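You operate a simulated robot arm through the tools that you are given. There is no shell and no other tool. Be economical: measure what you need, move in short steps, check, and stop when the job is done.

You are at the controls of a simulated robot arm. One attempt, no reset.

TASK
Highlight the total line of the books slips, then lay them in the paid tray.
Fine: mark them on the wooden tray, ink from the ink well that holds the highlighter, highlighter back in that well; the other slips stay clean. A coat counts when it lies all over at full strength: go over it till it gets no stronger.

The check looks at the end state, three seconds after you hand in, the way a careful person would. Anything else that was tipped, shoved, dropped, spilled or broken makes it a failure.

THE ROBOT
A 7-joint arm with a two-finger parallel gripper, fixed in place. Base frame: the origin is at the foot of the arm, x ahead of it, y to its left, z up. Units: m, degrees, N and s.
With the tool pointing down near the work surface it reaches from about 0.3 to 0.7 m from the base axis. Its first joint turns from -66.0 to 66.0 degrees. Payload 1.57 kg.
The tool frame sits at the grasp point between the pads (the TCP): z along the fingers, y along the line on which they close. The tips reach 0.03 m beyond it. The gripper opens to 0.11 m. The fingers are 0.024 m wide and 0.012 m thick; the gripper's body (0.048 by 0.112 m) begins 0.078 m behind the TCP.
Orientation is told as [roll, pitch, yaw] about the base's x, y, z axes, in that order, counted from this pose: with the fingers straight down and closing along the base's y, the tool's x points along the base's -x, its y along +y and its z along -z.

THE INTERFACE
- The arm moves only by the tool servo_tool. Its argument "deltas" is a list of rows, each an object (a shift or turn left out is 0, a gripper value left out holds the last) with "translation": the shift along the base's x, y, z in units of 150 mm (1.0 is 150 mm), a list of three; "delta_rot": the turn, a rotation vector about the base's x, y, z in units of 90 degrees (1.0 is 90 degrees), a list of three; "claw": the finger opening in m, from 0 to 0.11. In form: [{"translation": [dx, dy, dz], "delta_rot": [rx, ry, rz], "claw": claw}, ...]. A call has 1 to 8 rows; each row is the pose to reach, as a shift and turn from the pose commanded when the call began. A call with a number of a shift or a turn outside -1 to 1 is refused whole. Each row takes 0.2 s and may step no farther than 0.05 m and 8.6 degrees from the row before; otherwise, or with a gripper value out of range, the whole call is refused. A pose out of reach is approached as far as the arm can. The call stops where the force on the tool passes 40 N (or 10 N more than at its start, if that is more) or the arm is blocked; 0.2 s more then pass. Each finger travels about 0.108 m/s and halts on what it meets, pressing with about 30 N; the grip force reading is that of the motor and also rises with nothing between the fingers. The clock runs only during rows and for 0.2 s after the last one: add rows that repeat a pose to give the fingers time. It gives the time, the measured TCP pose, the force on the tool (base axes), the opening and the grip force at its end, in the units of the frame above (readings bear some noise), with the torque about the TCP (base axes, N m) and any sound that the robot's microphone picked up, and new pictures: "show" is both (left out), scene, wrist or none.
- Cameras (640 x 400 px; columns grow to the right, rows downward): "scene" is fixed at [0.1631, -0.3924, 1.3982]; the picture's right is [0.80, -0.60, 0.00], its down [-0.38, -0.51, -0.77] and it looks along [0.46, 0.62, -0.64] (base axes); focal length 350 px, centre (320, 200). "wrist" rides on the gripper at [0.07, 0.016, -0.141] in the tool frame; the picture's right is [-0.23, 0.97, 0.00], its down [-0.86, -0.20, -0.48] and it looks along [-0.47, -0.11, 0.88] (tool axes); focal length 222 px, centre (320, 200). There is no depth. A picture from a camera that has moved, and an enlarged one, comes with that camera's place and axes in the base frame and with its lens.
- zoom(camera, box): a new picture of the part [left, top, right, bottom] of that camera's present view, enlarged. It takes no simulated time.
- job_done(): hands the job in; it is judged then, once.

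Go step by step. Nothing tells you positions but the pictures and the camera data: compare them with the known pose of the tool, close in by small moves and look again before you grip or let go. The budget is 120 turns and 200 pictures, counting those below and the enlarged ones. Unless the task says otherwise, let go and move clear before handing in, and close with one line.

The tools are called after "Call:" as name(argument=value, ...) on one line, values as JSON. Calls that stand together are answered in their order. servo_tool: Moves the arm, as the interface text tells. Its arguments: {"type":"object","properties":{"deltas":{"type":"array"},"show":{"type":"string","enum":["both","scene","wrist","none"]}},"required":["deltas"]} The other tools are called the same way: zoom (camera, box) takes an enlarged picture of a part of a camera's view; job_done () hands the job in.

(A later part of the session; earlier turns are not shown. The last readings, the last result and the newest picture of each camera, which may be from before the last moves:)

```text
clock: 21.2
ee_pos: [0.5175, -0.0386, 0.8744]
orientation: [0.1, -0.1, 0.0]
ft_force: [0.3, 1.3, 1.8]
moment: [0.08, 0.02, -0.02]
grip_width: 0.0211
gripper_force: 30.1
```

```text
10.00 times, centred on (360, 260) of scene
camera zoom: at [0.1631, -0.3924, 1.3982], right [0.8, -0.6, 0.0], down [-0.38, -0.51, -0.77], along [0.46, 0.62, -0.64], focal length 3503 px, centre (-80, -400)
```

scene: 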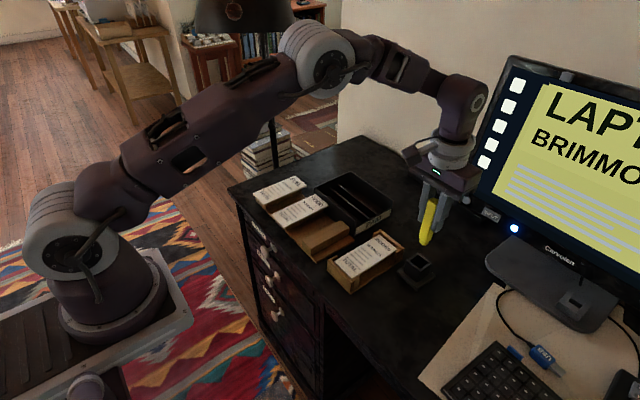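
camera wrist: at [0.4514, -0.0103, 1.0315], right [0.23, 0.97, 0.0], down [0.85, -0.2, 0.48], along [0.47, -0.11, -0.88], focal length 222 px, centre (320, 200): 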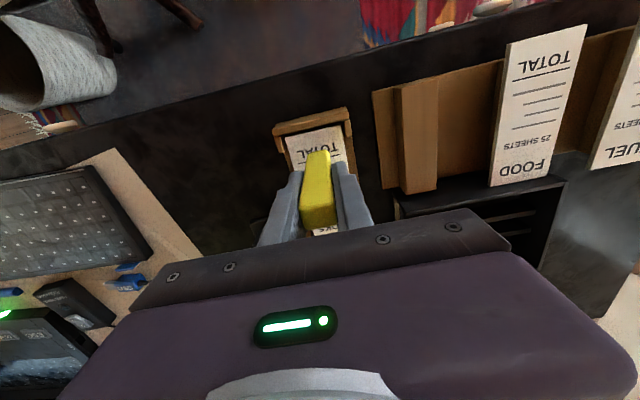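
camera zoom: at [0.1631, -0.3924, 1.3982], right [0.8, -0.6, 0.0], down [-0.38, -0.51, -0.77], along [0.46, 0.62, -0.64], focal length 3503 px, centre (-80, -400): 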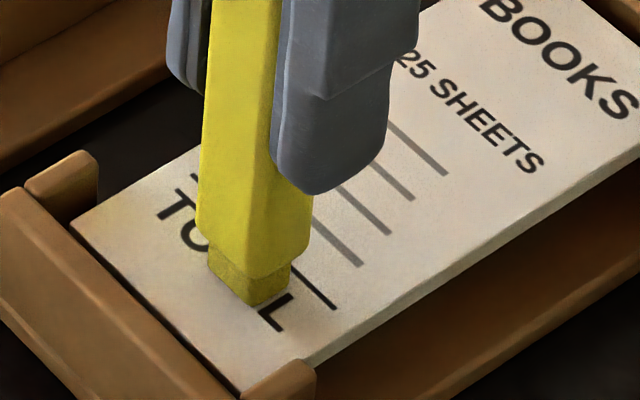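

There's no ink on the paper yet. I'll lift and look at the pad, the nib and into the well.

Call:
servo_tool(deltas=[{"translation": [0, 0, 0.1]}, {"translation": [0, 0, 0.3]}, {"translation": [0.15, -0.15, 0.4]}, {"translation": [0.35, -0.3, 0.5]}], show="wrist")

Call:
zoom(camera="scene", box=[330, 235, 390, 285])

Call:
zoom(camera="scene", box=[395, 245, 445, 295])

Call:
zoom(camera="wrist", box=[240, 60, 400, 180])

```text
clock: 22.2
ee_pos: [0.5721, -0.0847, 0.9505]
orientation: [0.0, 0.1, 0.0]
ft_force: [-0.8, -0.2, -0.8]
moment: [0.01, 0.03, -0.04]
grip_width: 0.0211
gripper_force: 30.6
camera wrist: at [0.5037, -0.067, 1.0918], right [0.23, 0.97, 0.0], down [0.86, -0.2, 0.48], along [0.47, -0.11, -0.88], focal length 222 px, centre (320, 200)
```

wrist: 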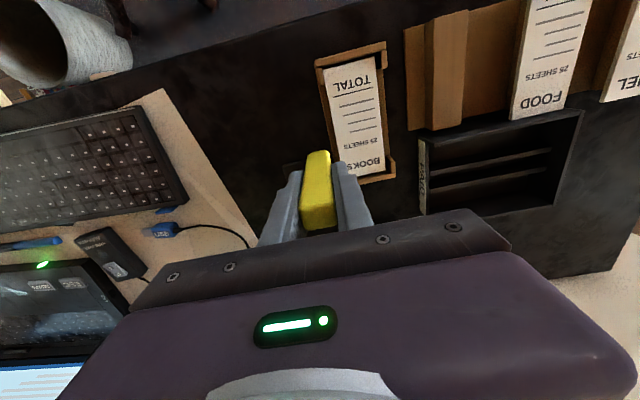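

```text
8.00 times, centred on (360, 260) of scene
camera zoom: at [0.1631, -0.3924, 1.3982], right [0.8, -0.6, 0.0], down [-0.38, -0.51, -0.77], along [0.46, 0.62, -0.64], focal length 2802 px, centre (0, -280)
```

zoom: 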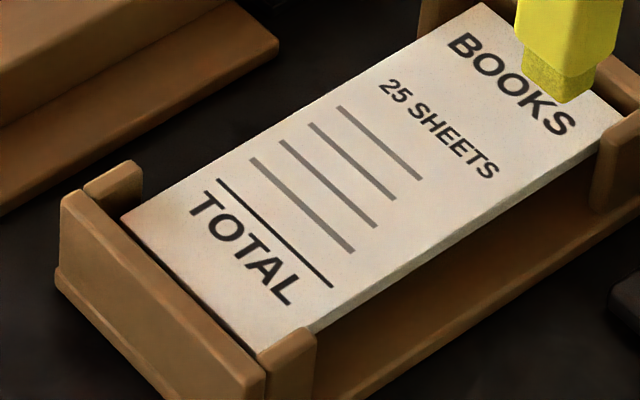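

```text
8.00 times, centred on (420, 270) of scene
camera zoom: at [0.1631, -0.3924, 1.3982], right [0.8, -0.6, 0.0], down [-0.38, -0.51, -0.77], along [0.46, 0.62, -0.64], focal length 2802 px, centre (-480, -360)
```

zoom: 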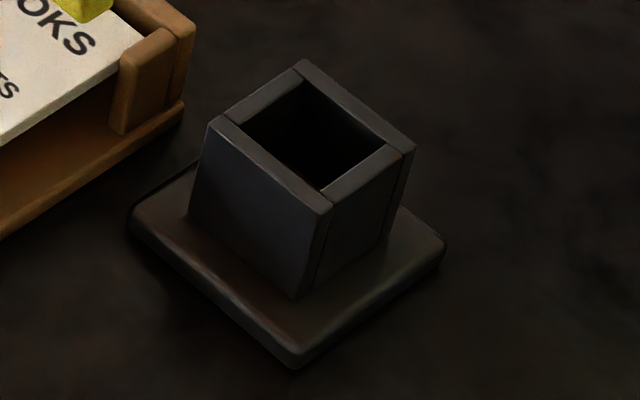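

```text
3.33 times, centred on (320, 120) of wrist
camera zoom: at [0.5037, -0.067, 1.0918], right [0.23, 0.97, 0.0], down [0.86, -0.2, 0.48], along [0.47, -0.11, -0.88], focal length 740 px, centre (320, 467)
```

zoom: 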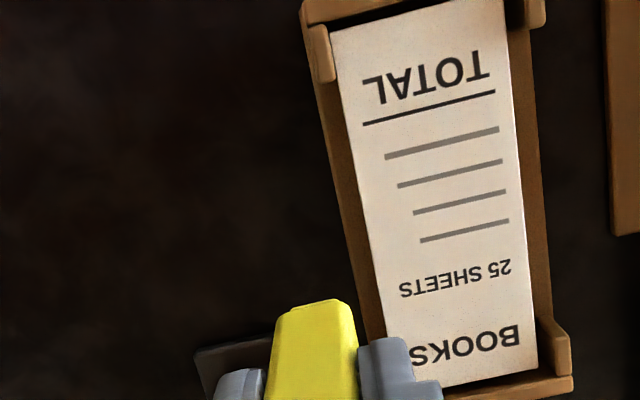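

The paper is still clean, so the nib needs wetting. I'll dip it back into the well down to the floor and hold it there.

Call:
servo_tool(deltas=[{"translation": [0.22, -0.12, 0]}, {"translation": [0.444, -0.23, 0]}, {"translation": [0.444, -0.23, -0.2]}, {"translation": [0.444, -0.23, -0.4]}, {"translation": [0.444, -0.23, -0.55]}, {"translation": [0.444, -0.23, -0.63]}], show="none")

Call:
zoom(camera="scene", box=[380, 210, 460, 290])

```text
clock: 23.6
ee_pos: [0.6382, -0.1185, 0.8542]
orientation: [-0.1, 0.1, -0.1]
ft_force: [1.0, 0.0, -0.1]
moment: [0.01, 0.01, 0.04]
grip_width: 0.021
gripper_force: 30.4
```

```text
5.00 times, centred on (420, 250) of scene
camera zoom: at [0.1631, -0.3924, 1.3982], right [0.8, -0.6, 0.0], down [-0.38, -0.51, -0.77], along [0.46, 0.62, -0.64], focal length 1751 px, centre (-180, -50)
```

zoom: 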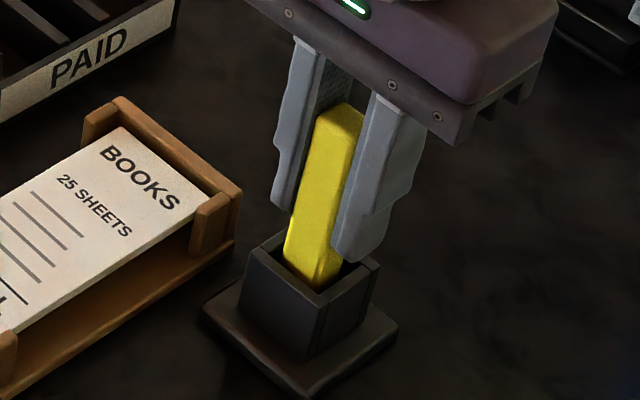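

Now I'll press gently down to the floor of the well and hold there.

Call:
servo_tool(deltas=[{"translation": [0, 0, -0.01]}, {"translation": [0, 0, -0.018]}, {"translation": [0, 0, -0.024]}, {"translation": [0, 0, -0.024]}, {"translation": [0, 0, -0.024]}, {"translation": [0, 0, -0.024]}, {"translation": [0, 0, -0.024]}, {"translation": [0, 0, -0.024]}], show="none")

```text
clock: 25.4
ee_pos: [0.6375, -0.1181, 0.8515]
orientation: [0.0, -0.2, 0.0]
ft_force: [-0.6, -0.9, 29.1]
moment: [-0.04, 0.13, 0.02]
grip_width: 0.0212
gripper_force: 30.5
```

The nib pressed on the floor for over a second. I'll lift it and look at the nib.

Call:
servo_tool(deltas=[{"translation": [0, 0, 0.03]}, {"translation": [0, 0, 0.2]}, {"translation": [0, 0, 0.4]}, {"translation": [0, 0, 0.63]}], show="none")

Call:
zoom(camera="scene", box=[405, 215, 455, 255])

```text
clock: 26.4
ee_pos: [0.6377, -0.1177, 0.9447]
orientation: [-0.1, -0.1, 0.1]
ft_force: [0.2, 0.3, -0.6]
moment: [-0.01, -0.02, 0.01]
grip_width: 0.0212
gripper_force: 30.1
```

```text
10.00 times, centred on (430, 235) of scene
camera zoom: at [0.1631, -0.3924, 1.3982], right [0.8, -0.6, 0.0], down [-0.38, -0.51, -0.77], along [0.46, 0.62, -0.64], focal length 3503 px, centre (-780, -150)
```

zoom: 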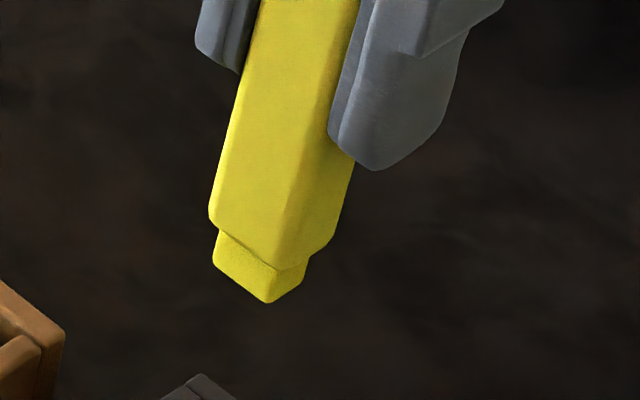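

The nib is now bright and wet. I'll go back over the TOTAL row.

Call:
servo_tool(deltas=[{"translation": [-0.2, 0.15, 0]}, {"translation": [-0.4, 0.3, 0]}, {"translation": [-0.6, 0.45, 0]}, {"translation": [-0.803, 0.6, 0]}, {"translation": [-0.803, 0.6, -0.2]}, {"translation": [-0.803, 0.6, -0.36]}, {"translation": [-0.803, 0.6, -0.44]}, {"translation": [-0.803, 0.6, -0.47]}], show="none")

Call:
zoom(camera="scene", box=[335, 240, 385, 280])

```text
clock: 28.2
ee_pos: [0.5182, -0.0279, 0.8751]
orientation: [0.0, 0.0, -0.1]
ft_force: [-1.0, -0.4, 0.5]
moment: [0.0, -0.02, -0.02]
grip_width: 0.0212
gripper_force: 30.4
```

```text
10.00 times, centred on (360, 260) of scene
camera zoom: at [0.1631, -0.3924, 1.3982], right [0.8, -0.6, 0.0], down [-0.38, -0.51, -0.77], along [0.46, 0.62, -0.64], focal length 3503 px, centre (-80, -400)
```

zoom: 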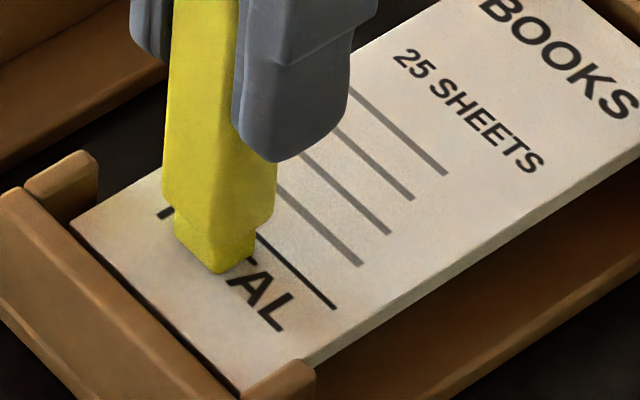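

I'll touch down lightly and stroke along y, first toward -y and then +y.

Call:
servo_tool(deltas=[{"translation": [0, 0, -0.008]}, {"translation": [0, -0.08, -0.008]}, {"translation": [0, -0.155, -0.008]}, {"translation": [0, -0.08, -0.008]}, {"translation": [0, 0, -0.008]}, {"translation": [0, 0.08, -0.008]}, {"translation": [0, 0.14, -0.008]}], show="none")

Call:
zoom(camera="scene", box=[335, 240, 385, 280])

```text
clock: 29.8
ee_pos: [0.5193, -0.0069, 0.8733]
orientation: [0.1, 0.0, 0.0]
ft_force: [0.2, -4.2, 7.1]
moment: [-0.3, 0.0, 0.01]
grip_width: 0.0212
gripper_force: 29.9
```

```text
10.00 times, centred on (360, 260) of scene
camera zoom: at [0.163, -0.3925, 1.3982], right [0.8, -0.6, 0.0], down [-0.38, -0.51, -0.77], along [0.46, 0.62, -0.64], focal length 3503 px, centre (-80, -400)
```

zoom: 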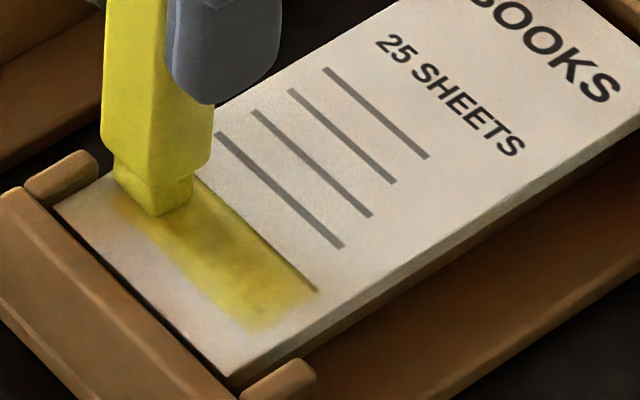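

Ink is going on. I'll lift slightly, step toward the near side and coat the next strip.

Call:
servo_tool(deltas=[{"translation": [0, 0, 0.02]}, {"translation": [-0.04, 0, 0.02]}, {"translation": [-0.04, 0, 0]}, {"translation": [-0.04, -0.07, 0]}, {"translation": [-0.04, -0.14, 0]}, {"translation": [-0.04, -0.22, 0]}, {"translation": [-0.04, -0.295, 0]}, {"translation": [-0.04, -0.295, 0.05]}], show="none")

Call:
zoom(camera="scene", box=[335, 240, 385, 280])

```text
clock: 31.6
ee_pos: [0.5113, -0.051, 0.8809]
orientation: [-0.1, 0.0, 0.0]
ft_force: [-0.1, 0.5, -0.8]
moment: [0.01, 0.02, 0.03]
grip_width: 0.0212
gripper_force: 30.6
```

```text
10.00 times, centred on (360, 260) of scene
camera zoom: at [0.1631, -0.3924, 1.3982], right [0.8, -0.6, 0.0], down [-0.38, -0.51, -0.77], along [0.46, 0.62, -0.64], focal length 3503 px, centre (-80, -400)
```

zoom: 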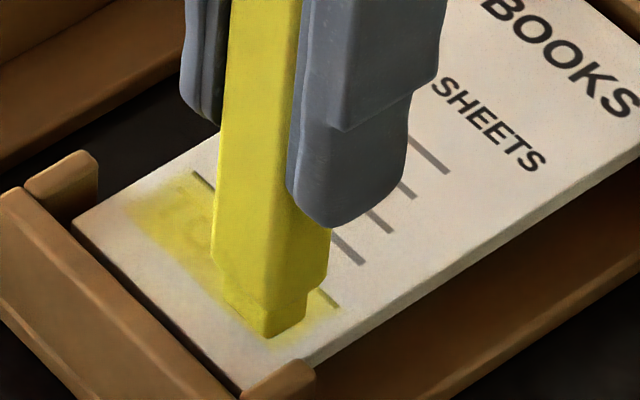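

Next I'll stroke back along this strip.

Call:
servo_tool(deltas=[{"translation": [0, 0, -0.05]}, {"translation": [0, 0.07, -0.05]}, {"translation": [0, 0.14, -0.05]}, {"translation": [0, 0.22, -0.05]}, {"translation": [0, 0.3, -0.05]}, {"translation": [0, 0.3, 0.1]}, {"translation": [0.2, 0.3, 0.3]}], show="none")

Call:
zoom(camera="scene", box=[335, 240, 385, 280])

```text
clock: 33.2
ee_pos: [0.5405, -0.0047, 0.9266]
orientation: [0.0, 0.1, 0.1]
ft_force: [0.9, 1.0, 0.0]
moment: [-0.03, 0.04, -0.02]
grip_width: 0.0212
gripper_force: 30.1
```

```text
10.00 times, centred on (360, 260) of scene
camera zoom: at [0.1631, -0.3924, 1.3982], right [0.8, -0.6, 0.0], down [-0.38, -0.51, -0.77], along [0.46, 0.62, -0.64], focal length 3503 px, centre (-80, -400)
```

zoom: 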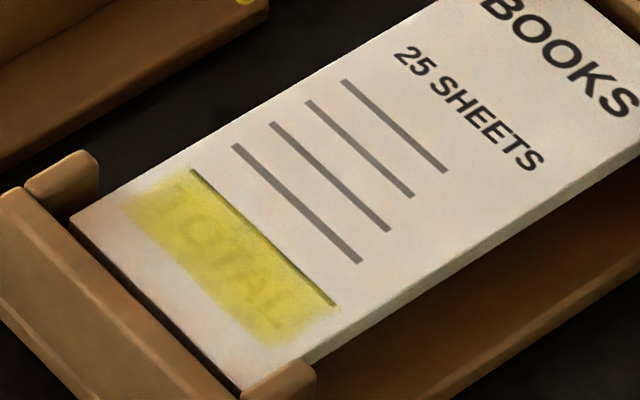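

The coat is sharply bounded at the rule but soft elsewhere. I'll check the nib's wetness and then extend the coat to the near side and ends.

Call:
zoom(camera="scene", box=[345, 215, 395, 255])

Call:
zoom(camera="wrist", box=[240, 40, 400, 160])

```text
10.00 times, centred on (370, 235) of scene
camera zoom: at [0.1631, -0.3924, 1.3982], right [0.8, -0.6, 0.0], down [-0.38, -0.51, -0.77], along [0.46, 0.62, -0.64], focal length 3503 px, centre (-180, -150)
```

zoom: 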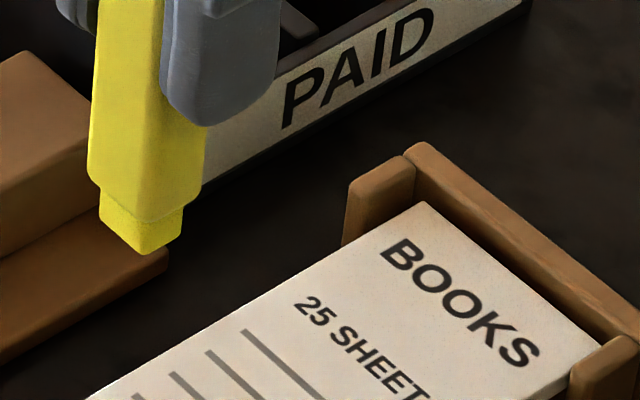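

```text
3.33 times, centred on (320, 100) of wrist
camera zoom: at [0.4723, 0.0111, 1.0678], right [0.23, 0.97, 0.0], down [0.86, -0.2, 0.48], along [0.46, -0.11, -0.88], focal length 740 px, centre (320, 533)
```

zoom: 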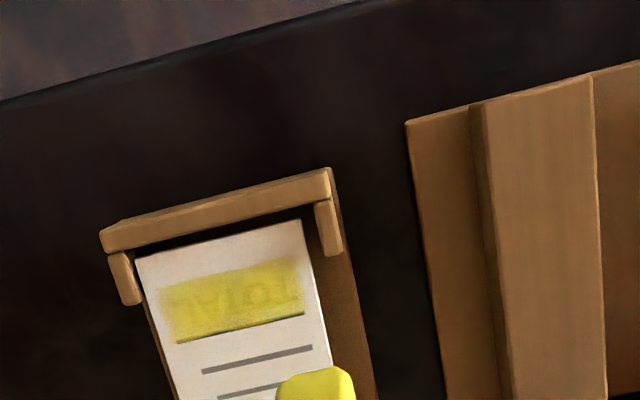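

The nib is still wet. I'll stroke the nearer strip (x about 0.505) toward -y.

Call:
servo_tool(deltas=[{"translation": [-0.243, -0.01, -0.1]}, {"translation": [-0.243, -0.01, -0.25]}, {"translation": [-0.243, -0.01, -0.35]}, {"translation": [-0.243, -0.08, -0.35]}, {"translation": [-0.243, -0.16, -0.35]}, {"translation": [-0.243, -0.24, -0.35]}, {"translation": [-0.243, -0.31, -0.35]}, {"translation": [-0.243, -0.31, -0.28]}], show="none")

Call:
servo_tool(deltas=[{"translation": [0.02, 0, 0]}, {"translation": [0.02, 0, -0.07]}, {"translation": [0.02, 0.1, -0.07]}, {"translation": [0.02, 0.2, -0.07]}, {"translation": [0.02, 0.31, -0.07]}, {"translation": [0.02, 0.31, 0.1]}, {"translation": [0.23, 0.31, 0.28]}], show="none")

Call:
zoom(camera="scene", box=[335, 240, 385, 280])

```text
clock: 35.0
ee_pos: [0.5043, -0.0529, 0.8838]
orientation: [0.0, 0.0, 0.1]
ft_force: [0.4, 0.5, -0.4]
moment: [0.02, -0.05, -0.01]
grip_width: 0.0212
gripper_force: 29.6
```

```text
clock: 36.6
ee_pos: [0.5393, -0.0053, 0.9268]
orientation: [-0.1, 0.1, -0.1]
ft_force: [-0.4, -0.2, -1.0]
moment: [0.0, -0.01, 0.02]
grip_width: 0.0213
gripper_force: 30.4
```

```text
10.00 times, centred on (360, 260) of scene
camera zoom: at [0.1631, -0.3924, 1.3982], right [0.8, -0.6, 0.0], down [-0.38, -0.51, -0.77], along [0.46, 0.62, -0.64], focal length 3503 px, centre (-80, -400)
```

zoom: 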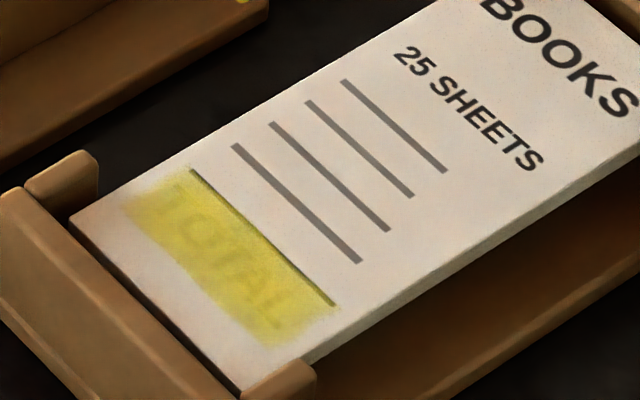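

The coat's near edge didn't extend, so that's likely the line's boundary. The T end is weaker, so I'll re-dip the nib and then coat again, slower.

Call:
servo_tool(deltas=[{"translation": [0.16, -0.19, 0.12]}, {"translation": [0.32, -0.37, 0.12]}, {"translation": [0.48, -0.56, 0.12]}, {"translation": [0.643, -0.745, 0.12]}, {"translation": [0.643, -0.745, -0.1]}, {"translation": [0.643, -0.745, -0.3]}, {"translation": [0.643, -0.745, -0.44]}, {"translation": [0.643, -0.745, -0.475]}], show="none")

Call:
zoom(camera="scene", box=[380, 210, 460, 290])

```text
clock: 38.4
ee_pos: [0.6355, -0.1184, 0.8538]
orientation: [0.0, 0.0, 0.0]
ft_force: [1.1, -0.5, -1.0]
moment: [-0.01, -0.02, -0.02]
grip_width: 0.0215
gripper_force: 30.3
```

```text
5.00 times, centred on (420, 250) of scene
camera zoom: at [0.1631, -0.3924, 1.3982], right [0.8, -0.6, 0.0], down [-0.38, -0.51, -0.77], along [0.46, 0.62, -0.64], focal length 1751 px, centre (-180, -50)
```

zoom: 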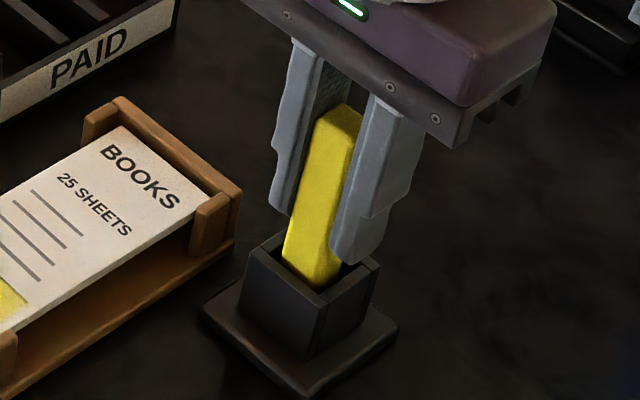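

Call:
servo_tool(deltas=[{"translation": [0.013, 0, -0.015]}, {"translation": [0.013, 0, -0.026]}, {"translation": [0.013, 0, -0.026]}, {"translation": [0.013, 0, -0.026]}, {"translation": [0.013, 0, -0.026]}, {"translation": [0.013, 0, 0.2]}, {"translation": [0.013, 0, 0.4]}, {"translation": [0.013, 0, 0.6]}], show="none")

Call:
zoom(camera="scene", box=[405, 215, 455, 255])

Call:
zoom(camera="scene", box=[345, 250, 375, 274])

```text
clock: 40.2
ee_pos: [0.6379, -0.1176, 0.9444]
orientation: [-0.1, 0.0, 0.0]
ft_force: [0.5, -0.6, 0.4]
moment: [-0.02, 0.0, -0.01]
grip_width: 0.021
gripper_force: 30.2
```

```text
10.00 times, centred on (430, 235) of scene
camera zoom: at [0.1631, -0.3924, 1.3982], right [0.8, -0.6, 0.0], down [-0.38, -0.51, -0.77], along [0.46, 0.62, -0.64], focal length 3503 px, centre (-780, -150)
```

zoom: 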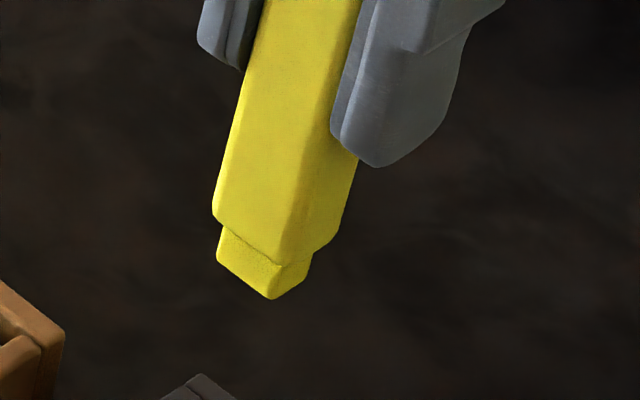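

```text
16.00 times, centred on (360, 262) of scene
camera zoom: at [0.1631, -0.3924, 1.3982], right [0.8, -0.6, 0.0], down [-0.38, -0.51, -0.77], along [0.46, 0.62, -0.64], focal length 5604 px, centre (-320, -792)
```

zoom: 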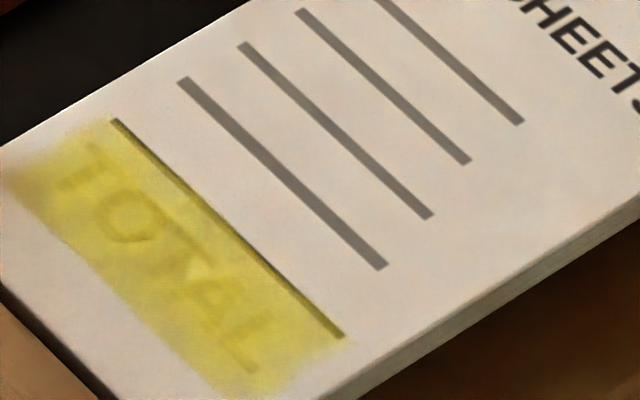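

I've dipped again. I'll return for more coats, starting at x about 0.515.

Call:
servo_tool(deltas=[{"translation": [-0.2, 0.15, 0]}, {"translation": [-0.4, 0.3, 0]}, {"translation": [-0.6, 0.45, 0]}, {"translation": [-0.803, 0.6, 0]}, {"translation": [-0.803, 0.6, -0.2]}, {"translation": [-0.803, 0.6, -0.36]}, {"translation": [-0.803, 0.6, -0.44]}, {"translation": [-0.803, 0.6, -0.465]}], show="none")

Call:
servo_tool(deltas=[{"translation": [0, 0, -0.011]}, {"translation": [0, 0.08, -0.011]}, {"translation": [0, 0.15, -0.011]}, {"translation": [0, 0.15, -0.011]}, {"translation": [0, 0.07, -0.011]}, {"translation": [0, 0, -0.011]}, {"translation": [0, -0.08, -0.011]}, {"translation": [0, -0.16, -0.011]}], show="none")

Call:
servo_tool(deltas=[{"translation": [0, 0, 0]}, {"translation": [0, 0.08, 0]}, {"translation": [0, 0.16, 0]}, {"translation": [0, 0.24, 0]}, {"translation": [0, 0.31, 0]}, {"translation": [-0.02, 0.31, 0.03]}, {"translation": [-0.04, 0.31, 0.03]}, {"translation": [-0.04, 0.31, 0]}], show="none")

Call:
servo_tool(deltas=[{"translation": [0, 0, 0]}, {"translation": [0, -0.08, 0]}, {"translation": [0, -0.16, 0]}, {"translation": [0, -0.24, 0]}, {"translation": [0, -0.31, 0]}, {"translation": [0, -0.31, 0.06]}, {"translation": [0.2, -0.31, 0.3]}, {"translation": [0.5, -0.4, 0.4]}], show="none")

Call:
zoom(camera="scene", box=[340, 245, 380, 275])

```text
clock: 42.0
ee_pos: [0.5178, -0.0276, 0.8739]
orientation: [0.1, -0.1, 0.0]
ft_force: [0.3, 0.4, -0.6]
moment: [-0.02, -0.01, -0.05]
grip_width: 0.0213
gripper_force: 29.8
```

```text
clock: 43.8
ee_pos: [0.5166, -0.0524, 0.8733]
orientation: [0.0, 0.1, -0.1]
ft_force: [0.2, 3.8, 8.1]
moment: [0.33, 0.0, -0.02]
grip_width: 0.0215
gripper_force: 30.1
```

```text
clock: 45.6
ee_pos: [0.5115, -0.0065, 0.8745]
orientation: [0.0, 0.0, 0.0]
ft_force: [-0.2, 0.0, 0.9]
moment: [0.0, 0.04, -0.01]
grip_width: 0.0211
gripper_force: 30.6
```

```text
clock: 47.4
ee_pos: [0.587, -0.0651, 0.9337]
orientation: [0.0, 0.0, -0.1]
ft_force: [0.6, 0.3, 0.3]
moment: [0.0, 0.03, 0.0]
grip_width: 0.0212
gripper_force: 30.2
```

```text
13.33 times, centred on (360, 260) of scene
camera zoom: at [0.1631, -0.3924, 1.3982], right [0.8, -0.6, 0.0], down [-0.38, -0.51, -0.77], along [0.46, 0.62, -0.64], focal length 4670 px, centre (-213, -600)
```

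zoom: 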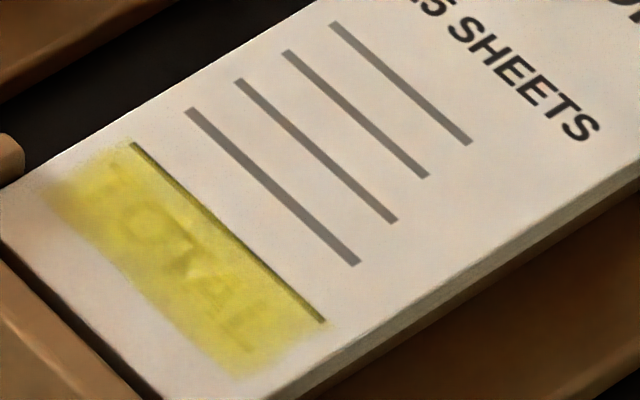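

It's getting stronger but not even yet. I'll check the nib and compare.

Call:
zoom(camera="scene", box=[380, 215, 430, 255])

Call:
zoom(camera="wrist", box=[310, 50, 390, 110])

```text
10.00 times, centred on (405, 235) of scene
camera zoom: at [0.1631, -0.3924, 1.3982], right [0.8, -0.6, 0.0], down [-0.38, -0.51, -0.77], along [0.46, 0.62, -0.64], focal length 3503 px, centre (-530, -150)
```

zoom: 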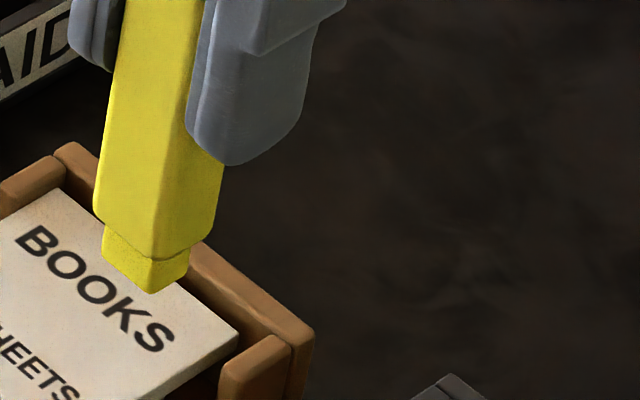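

```text
6.67 times, centred on (350, 80) of wrist
camera zoom: at [0.5188, -0.0476, 1.0754], right [0.23, 0.97, 0.0], down [0.86, -0.2, 0.48], along [0.47, -0.11, -0.88], focal length 1481 px, centre (120, 1000)
```

zoom: 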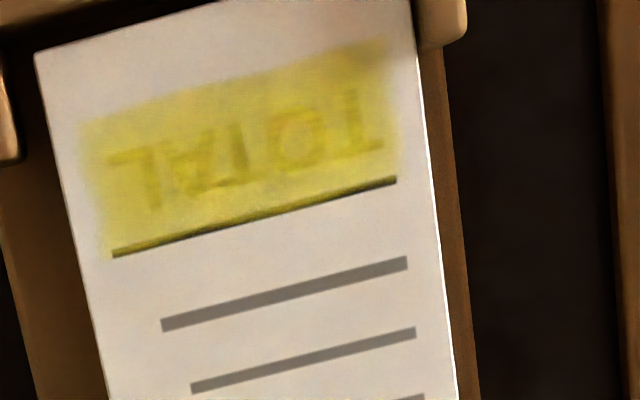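

The band is now a clean rectangle around TOTAL. To be sure it's at full strength, I'll re-dip, go over it again and compare from the same spot.

Call:
servo_tool(deltas=[{"translation": [0.17, -0.17, 0.076]}, {"translation": [0.343, -0.35, 0.076]}, {"translation": [0.343, -0.35, -0.15]}, {"translation": [0.343, -0.35, -0.35]}, {"translation": [0.343, -0.35, -0.5]}, {"translation": [0.343, -0.35, -0.552]}, {"translation": [0.343, -0.35, -0.552]}, {"translation": [0.343, -0.35, -0.552]}], show="none")

Call:
servo_tool(deltas=[{"translation": [0, 0, 0]}, {"translation": [0, 0, 0.02]}, {"translation": [0, 0, 0.2]}, {"translation": [0, 0, 0.4]}, {"translation": [0, 0, 0.63]}], show="none")

Call:
servo_tool(deltas=[{"translation": [-0.2, 0.15, 0]}, {"translation": [-0.4, 0.3, 0]}, {"translation": [-0.6, 0.45, 0]}, {"translation": [-0.803, 0.6, 0]}, {"translation": [-0.803, 0.6, -0.2]}, {"translation": [-0.803, 0.6, -0.36]}, {"translation": [-0.803, 0.6, -0.44]}, {"translation": [-0.803, 0.6, -0.465]}], show="none")

```text
clock: 49.2
ee_pos: [0.6385, -0.1183, 0.8517]
orientation: [-0.2, -0.4, 0.0]
ft_force: [-2.4, 2.1, 28.7]
moment: [0.13, 0.19, -0.03]
grip_width: 0.0212
gripper_force: 29.8
```

```text
clock: 50.4
ee_pos: [0.6378, -0.1168, 0.9464]
orientation: [0.0, 0.1, 0.1]
ft_force: [0.0, 0.1, -0.2]
moment: [0.01, 0.0, 0.03]
grip_width: 0.0212
gripper_force: 30.1
```

```text
clock: 52.2
ee_pos: [0.5177, -0.0281, 0.8754]
orientation: [0.0, 0.0, 0.1]
ft_force: [-0.5, -0.3, -0.8]
moment: [-0.03, -0.01, -0.02]
grip_width: 0.0211
gripper_force: 29.5
```

Call:
servo_tool(deltas=[{"translation": [0, 0, -0.014]}, {"translation": [0, 0.07, -0.014]}, {"translation": [0, 0.14, -0.014]}, {"translation": [0, 0.07, -0.014]}, {"translation": [0, 0, -0.014]}, {"translation": [0, -0.07, -0.014]}, {"translation": [0, -0.15, -0.014]}], show="none")

Call:
servo_tool(deltas=[{"translation": [0, 0, 0.03]}, {"translation": [-0.04, 0, 0.03]}, {"translation": [-0.04, 0, 0]}, {"translation": [-0.04, 0.07, 0]}, {"translation": [-0.04, 0.14, 0]}, {"translation": [-0.04, 0.21, 0]}, {"translation": [-0.04, 0.29, 0]}, {"translation": [-0.04, 0.29, 0.03]}], show="none")

Call:
servo_tool(deltas=[{"translation": [0.01, 0.01, 0]}, {"translation": [0.01, 0.01, -0.03]}, {"translation": [0.01, -0.07, -0.03]}, {"translation": [0.01, -0.14, -0.03]}, {"translation": [0.01, -0.21, -0.03]}, {"translation": [0.01, -0.29, -0.03]}, {"translation": [0.01, -0.29, 0]}, {"translation": [-0.02, -0.29, 0]}], show="none")

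Call:
servo_tool(deltas=[{"translation": [0, 0, -0.03]}, {"translation": [0, 0.07, -0.03]}, {"translation": [0, 0.14, -0.03]}, {"translation": [0, 0.21, -0.03]}, {"translation": [0, 0.29, -0.03]}, {"translation": [0, 0.29, 0.1]}, {"translation": [0.2, 0.1, 0.3]}, {"translation": [0.52, -0.1, 0.37]}], show="none")

Call:
zoom(camera="wrist", box=[310, 50, 390, 110])

Call:
zoom(camera="scene", box=[340, 245, 380, 275])

```text
clock: 53.8
ee_pos: [0.518, -0.0511, 0.8727]
orientation: [-0.1, 0.0, -0.1]
ft_force: [-0.2, 4.4, 11.6]
moment: [0.39, -0.05, 0.0]
grip_width: 0.0214
gripper_force: 30.2
```

```text
clock: 55.6
ee_pos: [0.5118, -0.0073, 0.8775]
orientation: [-0.1, 0.1, 0.0]
ft_force: [0.1, 0.8, 0.6]
moment: [0.0, -0.01, -0.01]
grip_width: 0.021
gripper_force: 29.9
```

```text
clock: 57.4
ee_pos: [0.5084, -0.0517, 0.879]
orientation: [-0.1, -0.1, 0.0]
ft_force: [0.2, 0.3, -0.1]
moment: [0.02, -0.01, -0.01]
grip_width: 0.021
gripper_force: 29.7
```

```text
refused: row 7 steps farther than a row can; nothing moved
```

```text
6.67 times, centred on (350, 80) of wrist
camera zoom: at [0.44, -0.0336, 1.0195], right [0.23, 0.97, 0.0], down [0.86, -0.2, 0.48], along [0.47, -0.11, -0.88], focal length 1481 px, centre (120, 1000)
```

zoom: 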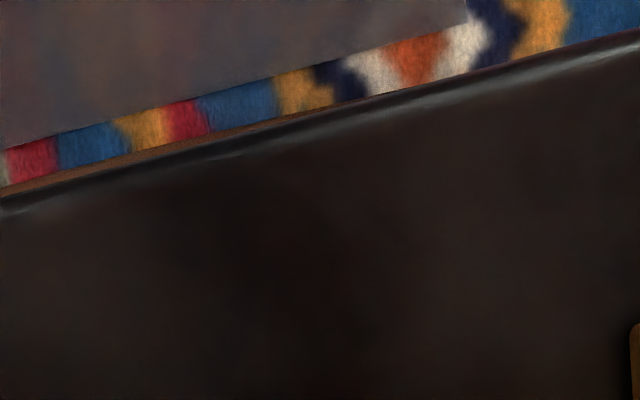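

```text
13.33 times, centred on (360, 260) of scene
camera zoom: at [0.1631, -0.3924, 1.3982], right [0.8, -0.6, 0.0], down [-0.38, -0.51, -0.77], along [0.46, 0.62, -0.64], focal length 4670 px, centre (-213, -600)
```

zoom: 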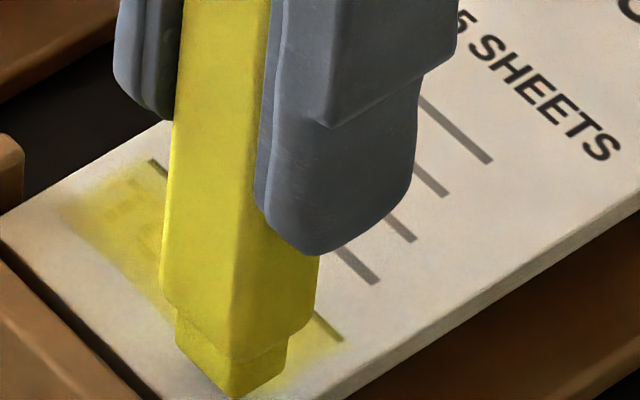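

The last call was refused for step size. I'll redo it with smaller steps.

Call:
servo_tool(deltas=[{"translation": [0, 0, -0.03]}, {"translation": [0, 0.07, -0.03]}, {"translation": [0, 0.14, -0.03]}, {"translation": [0, 0.21, -0.03]}, {"translation": [0, 0.29, -0.03]}, {"translation": [0, 0.29, 0.15]}, {"translation": [0.12, 0.15, 0.3]}], show="none")

Call:
servo_tool(deltas=[{"translation": [0.2, -0.12, 0.07]}, {"translation": [0.4, -0.25, 0.07]}], show="none")

Call:
zoom(camera="wrist", box=[310, 50, 390, 110])

Call:
zoom(camera="scene", box=[340, 245, 380, 275])

```text
clock: 59.0
ee_pos: [0.5258, -0.028, 0.9234]
orientation: [0.0, 0.0, 0.0]
ft_force: [-0.5, -0.4, -0.8]
moment: [0.01, 0.0, -0.01]
grip_width: 0.0211
gripper_force: 29.8
```

```text
clock: 59.6
ee_pos: [0.587, -0.0659, 0.9338]
orientation: [0.1, -0.1, 0.1]
ft_force: [0.2, -0.7, 0.4]
moment: [0.0, 0.04, -0.02]
grip_width: 0.0212
gripper_force: 29.7
```

```text
6.67 times, centred on (350, 80) of wrist
camera zoom: at [0.5187, -0.0492, 1.0752], right [0.23, 0.97, 0.0], down [0.86, -0.2, 0.48], along [0.47, -0.11, -0.88], focal length 1481 px, centre (120, 1000)
```

zoom: 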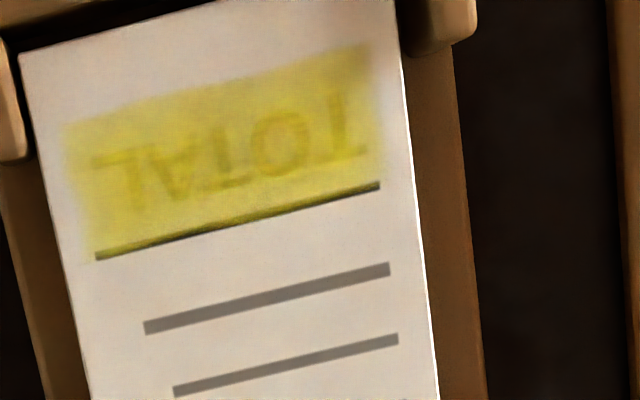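

```text
13.33 times, centred on (360, 260) of scene
camera zoom: at [0.1631, -0.3924, 1.3982], right [0.8, -0.6, 0.0], down [-0.38, -0.51, -0.77], along [0.46, 0.62, -0.64], focal length 4670 px, centre (-213, -600)
```

zoom: 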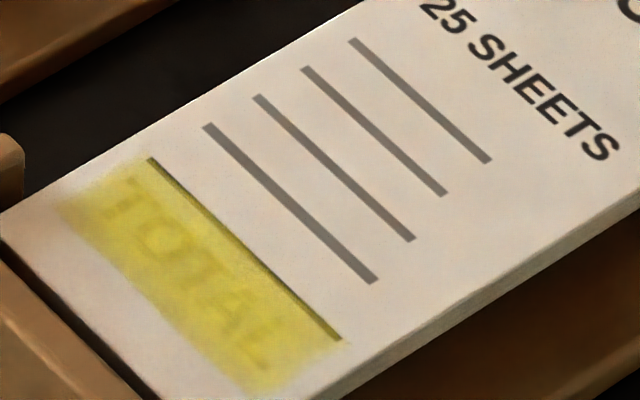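

The strength looks the same as before apart from a softer T end. I'll make extra passes at both ends with a little more reach.

Call:
servo_tool(deltas=[{"translation": [-0.2, 0.16, 0]}, {"translation": [-0.4, 0.32, 0]}, {"translation": [-0.467, 0.371, -0.15]}, {"translation": [-0.467, 0.371, -0.3]}, {"translation": [-0.467, 0.371, -0.4]}, {"translation": [-0.467, 0.39, -0.4]}, {"translation": [-0.467, 0.41, -0.4]}, {"translation": [-0.467, 0.41, -0.4]}], show="none")

Call:
servo_tool(deltas=[{"translation": [0, -0.04, 0]}, {"translation": [0, 0, 0]}, {"translation": [-0.02, 0.01, 0]}, {"translation": [-0.03, -0.03, 0]}, {"translation": [-0.03, 0.01, 0]}, {"translation": [-0.03, -0.05, 0]}, {"translation": [-0.03, -0.15, 0]}, {"translation": [-0.03, -0.25, 0]}], show="none")

Call:
servo_tool(deltas=[{"translation": [0, -0.06, 0]}, {"translation": [0.03, -0.06, 0]}, {"translation": [0.03, 0, 0]}, {"translation": [0.03, -0.07, 0]}, {"translation": [0.03, 0.05, 0]}, {"translation": [0.03, 0.05, 0.15]}, {"translation": [0.25, -0.05, 0.3]}], show="none")

Call:
servo_tool(deltas=[{"translation": [0.16, -0.05, 0.1]}, {"translation": [0.25, -0.06, 0.1]}], show="none")

Call:
zoom(camera="wrist", box=[310, 50, 390, 110])

Call:
zoom(camera="scene", box=[340, 245, 380, 275])

```text
clock: 61.4
ee_pos: [0.5171, -0.0028, 0.8739]
orientation: [0.0, 0.0, 0.0]
ft_force: [1.2, 0.1, 5.9]
moment: [-0.05, -0.06, 0.0]
grip_width: 0.0213
gripper_force: 29.9
```

```text
clock: 63.2
ee_pos: [0.5121, -0.0399, 0.8729]
orientation: [0.0, 0.0, 0.0]
ft_force: [0.6, 4.0, 9.0]
moment: [0.33, -0.03, -0.02]
grip_width: 0.0213
gripper_force: 30.0
```

```text
clock: 64.8
ee_pos: [0.5502, -0.0491, 0.9183]
orientation: [0.0, 0.0, 0.0]
ft_force: [0.3, 0.1, -0.5]
moment: [0.01, 0.03, 0.01]
grip_width: 0.021
gripper_force: 30.3
```

```text
clock: 65.4
ee_pos: [0.5871, -0.058, 0.933]
orientation: [0.0, 0.0, 0.0]
ft_force: [0.3, -0.4, -0.1]
moment: [-0.04, -0.01, 0.03]
grip_width: 0.0212
gripper_force: 30.4
```

```text
6.67 times, centred on (350, 80) of wrist
camera zoom: at [0.5184, -0.0413, 1.0748], right [0.23, 0.97, 0.0], down [0.86, -0.2, 0.48], along [0.47, -0.11, -0.88], focal length 1481 px, centre (120, 1000)
```

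zoom: 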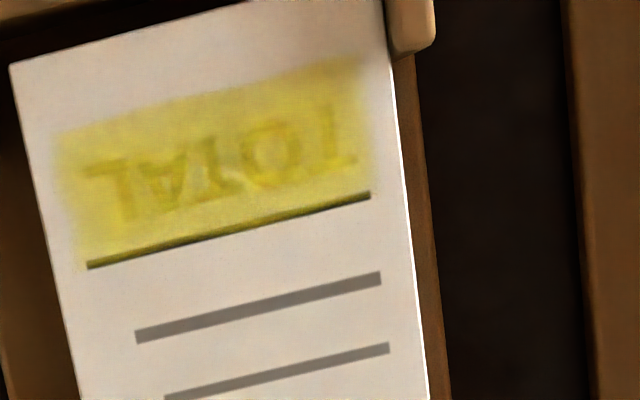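

```text
13.33 times, centred on (360, 260) of scene
camera zoom: at [0.1631, -0.3924, 1.3982], right [0.8, -0.6, 0.0], down [-0.38, -0.51, -0.77], along [0.46, 0.62, -0.64], focal length 4670 px, centre (-213, -600)
```

zoom: 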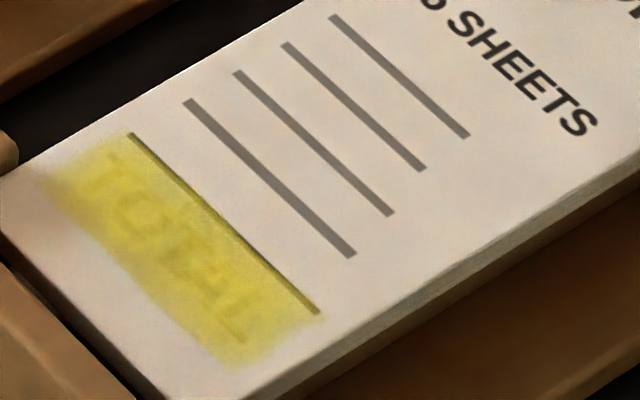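

The band looks even. For certainty I'll do one final dip and a full pass, including the near strip.

Call:
servo_tool(deltas=[{"translation": [0.17, -0.2, 0.08]}, {"translation": [0.34, -0.4, 0.08]}, {"translation": [0.34, -0.4, -0.15]}, {"translation": [0.34, -0.4, -0.35]}, {"translation": [0.34, -0.4, -0.5]}, {"translation": [0.34, -0.4, -0.551]}, {"translation": [0.34, -0.4, -0.551]}, {"translation": [0.34, -0.4, -0.551]}], show="none")

Call:
servo_tool(deltas=[{"translation": [0, 0, 0]}, {"translation": [0, 0, 0.02]}, {"translation": [0, 0, 0.2]}, {"translation": [0, 0, 0.4]}, {"translation": [0, 0, 0.63]}], show="none")

Call:
servo_tool(deltas=[{"translation": [-0.2, 0.15, 0]}, {"translation": [-0.4, 0.3, 0]}, {"translation": [-0.6, 0.45, 0]}, {"translation": [-0.803, 0.6, 0]}, {"translation": [-0.803, 0.6, -0.2]}, {"translation": [-0.803, 0.6, -0.36]}, {"translation": [-0.803, 0.6, -0.44]}, {"translation": [-0.803, 0.6, -0.465]}], show="none")

Call:
servo_tool(deltas=[{"translation": [0, 0, -0.014]}, {"translation": [0, 0.08, -0.014]}, {"translation": [0, 0.16, -0.014]}, {"translation": [0, 0.08, -0.014]}, {"translation": [0, 0, -0.014]}, {"translation": [0, -0.08, -0.014]}, {"translation": [0, -0.16, -0.014]}], show="none")

Call:
servo_tool(deltas=[{"translation": [0, 0, 0.03]}, {"translation": [-0.045, 0, 0.03]}, {"translation": [-0.045, 0, 0]}, {"translation": [-0.045, 0.08, 0]}, {"translation": [-0.045, 0.16, 0]}, {"translation": [-0.045, 0.24, 0]}, {"translation": [-0.045, 0.31, 0]}, {"translation": [-0.045, 0.31, 0.03]}], show="none")

Call:
servo_tool(deltas=[{"translation": [-0.015, 0, 0]}, {"translation": [-0.015, 0, -0.03]}, {"translation": [-0.015, -0.08, -0.03]}, {"translation": [-0.015, -0.15, -0.03]}, {"translation": [-0.015, -0.23, -0.03]}, {"translation": [-0.015, -0.29, -0.03]}, {"translation": [-0.015, -0.29, 0.1]}, {"translation": [0.15, -0.29, 0.25]}], show="none")

Call:
servo_tool(deltas=[{"translation": [0.18, -0.02, 0.1]}, {"translation": [0.37, -0.05, 0.12]}], show="none")

Call:
zoom(camera="wrist", box=[310, 50, 390, 110])

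Call:
zoom(camera="scene", box=[340, 245, 380, 275])

```text
clock: 67.2
ee_pos: [0.6375, -0.1185, 0.852]
orientation: [-0.1, -0.1, 0.1]
ft_force: [-2.3, 0.5, 17.7]
moment: [0.0, 0.26, 0.0]
grip_width: 0.021
gripper_force: 29.7
```

```text
clock: 68.4
ee_pos: [0.638, -0.1183, 0.9465]
orientation: [-0.1, 0.0, 0.0]
ft_force: [-0.3, -0.5, -0.8]
moment: [0.01, 0.04, 0.01]
grip_width: 0.0212
gripper_force: 30.0
```

```text
clock: 70.2
ee_pos: [0.5173, -0.0283, 0.8757]
orientation: [-0.1, 0.0, 0.0]
ft_force: [0.4, 0.9, -0.7]
moment: [-0.01, 0.03, -0.02]
grip_width: 0.0213
gripper_force: 29.4
```

```text
clock: 71.8
ee_pos: [0.5178, -0.0524, 0.8731]
orientation: [0.1, -0.1, 0.1]
ft_force: [-0.9, 3.2, 6.0]
moment: [0.23, 0.02, -0.02]
grip_width: 0.021
gripper_force: 30.0
```

```text
clock: 73.6
ee_pos: [0.5106, -0.0044, 0.8783]
orientation: [0.0, 0.2, 0.1]
ft_force: [-0.4, 0.0, -0.4]
moment: [0.0, 0.01, 0.01]
grip_width: 0.0209
gripper_force: 30.4
```

```text
clock: 75.4
ee_pos: [0.533, -0.0504, 0.9152]
orientation: [0.0, 0.0, -0.1]
ft_force: [-0.1, -0.4, -0.3]
moment: [0.01, 0.05, -0.01]
grip_width: 0.0212
gripper_force: 30.2
```

```text
clock: 76.0
ee_pos: [0.5888, -0.0567, 0.933]
orientation: [0.1, 0.0, 0.0]
ft_force: [0.1, 0.3, -1.0]
moment: [-0.01, 0.02, 0.01]
grip_width: 0.0212
gripper_force: 30.3
```

```text
6.67 times, centred on (350, 80) of wrist
camera zoom: at [0.52, -0.0396, 1.0748], right [0.23, 0.97, 0.0], down [0.86, -0.2, 0.48], along [0.47, -0.11, -0.88], focal length 1481 px, centre (120, 1000)
```

zoom: 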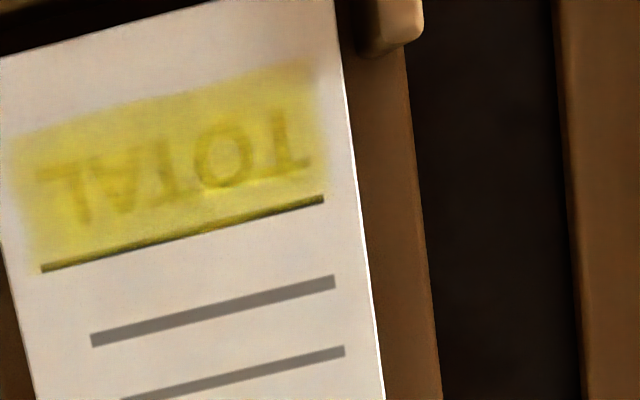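

```text
13.33 times, centred on (360, 260) of scene
camera zoom: at [0.1631, -0.3924, 1.3982], right [0.8, -0.6, 0.0], down [-0.38, -0.51, -0.77], along [0.46, 0.62, -0.64], focal length 4670 px, centre (-213, -600)
```

zoom: 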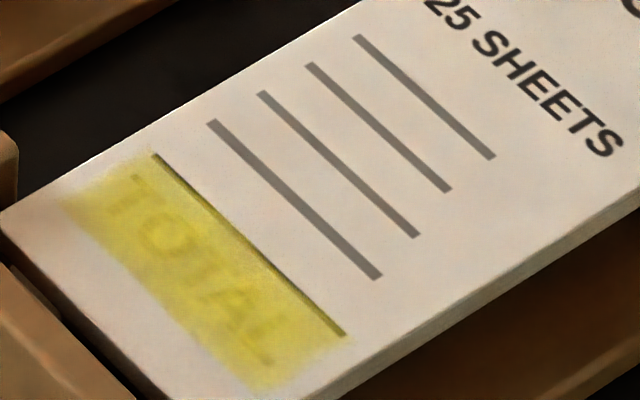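

The coat no longer changes, so it's at full strength. I'll put the highlighter back in its well.

Call:
servo_tool(deltas=[{"translation": [0.17, -0.2, 0.08]}, {"translation": [0.328, -0.41, 0.08]}, {"translation": [0.328, -0.41, -0.15]}, {"translation": [0.328, -0.41, -0.35]}, {"translation": [0.328, -0.41, -0.5]}, {"translation": [0.328, -0.41, -0.538]}, {"translation": [0.328, -0.41, -0.541]}], show="none")

Call:
zoom(camera="scene", box=[380, 210, 460, 290])

```text
clock: 77.6
ee_pos: [0.6393, -0.1168, 0.8524]
orientation: [0.1, 0.0, 0.0]
ft_force: [0.2, 0.4, 0.4]
moment: [0.0, 0.02, -0.03]
grip_width: 0.0214
gripper_force: 30.4
```

```text
5.00 times, centred on (420, 250) of scene
camera zoom: at [0.1631, -0.3924, 1.3982], right [0.8, -0.6, 0.0], down [-0.38, -0.51, -0.77], along [0.46, 0.62, -0.64], focal length 1751 px, centre (-180, -50)
```

zoom: 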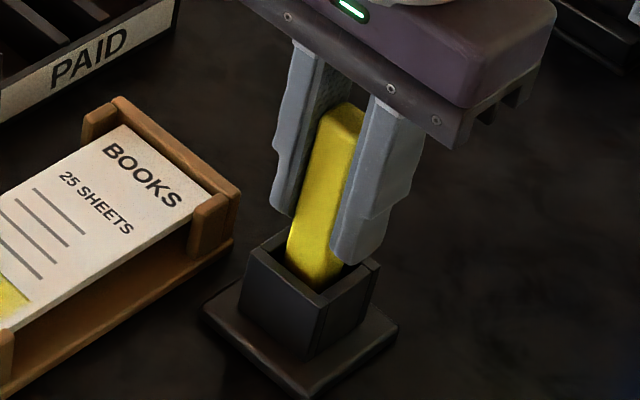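

It sits in the well. I'll open slowly and rise.

Call:
servo_tool(deltas=[{"translation": [0, 0, -0.005], "claw": 0.021}, {"translation": [0, 0, -0.005], "claw": 0.03}, {"translation": [0, 0, -0.005], "claw": 0.05}, {"translation": [0, 0, -0.005], "claw": 0.065}, {"translation": [0, 0, 0.15]}, {"translation": [0, 0, 0.4]}, {"translation": [0, 0, 0.7]}], show="both")

Call:
zoom(camera="scene", box=[320, 210, 460, 300])

```text
clock: 79.2
ee_pos: [0.6375, -0.1169, 0.957]
orientation: [0.1, -0.1, 0.0]
ft_force: [-1.2, -0.5, -0.8]
moment: [-0.01, -0.03, -0.02]
grip_width: 0.0649
gripper_force: 0.1
camera wrist: at [0.5691, -0.1005, 1.0987], right [0.23, 0.97, 0.0], down [0.86, -0.2, 0.48], along [0.47, -0.11, -0.88], focal length 222 px, centre (320, 200)
```

scene: 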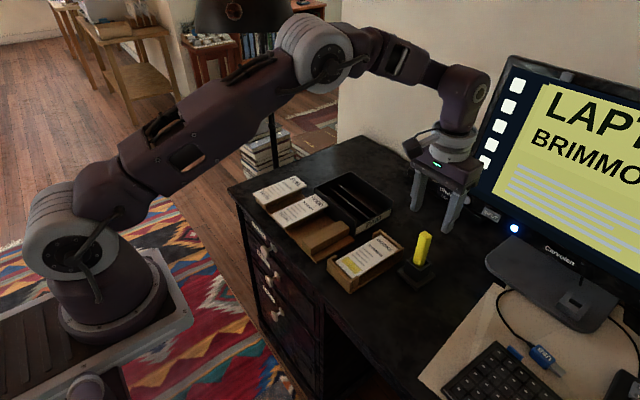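
wrist: 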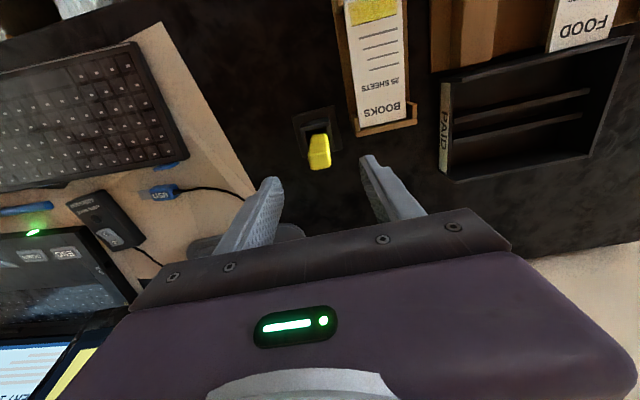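

```text
4.44 times, centred on (390, 255) of scene
camera zoom: at [0.1631, -0.3924, 1.3982], right [0.8, -0.6, 0.0], down [-0.38, -0.51, -0.77], along [0.46, 0.62, -0.64], focal length 1557 px, centre (9, -44)
```

zoom: 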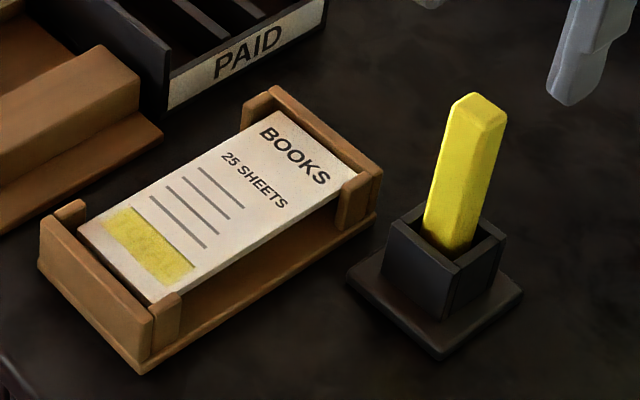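

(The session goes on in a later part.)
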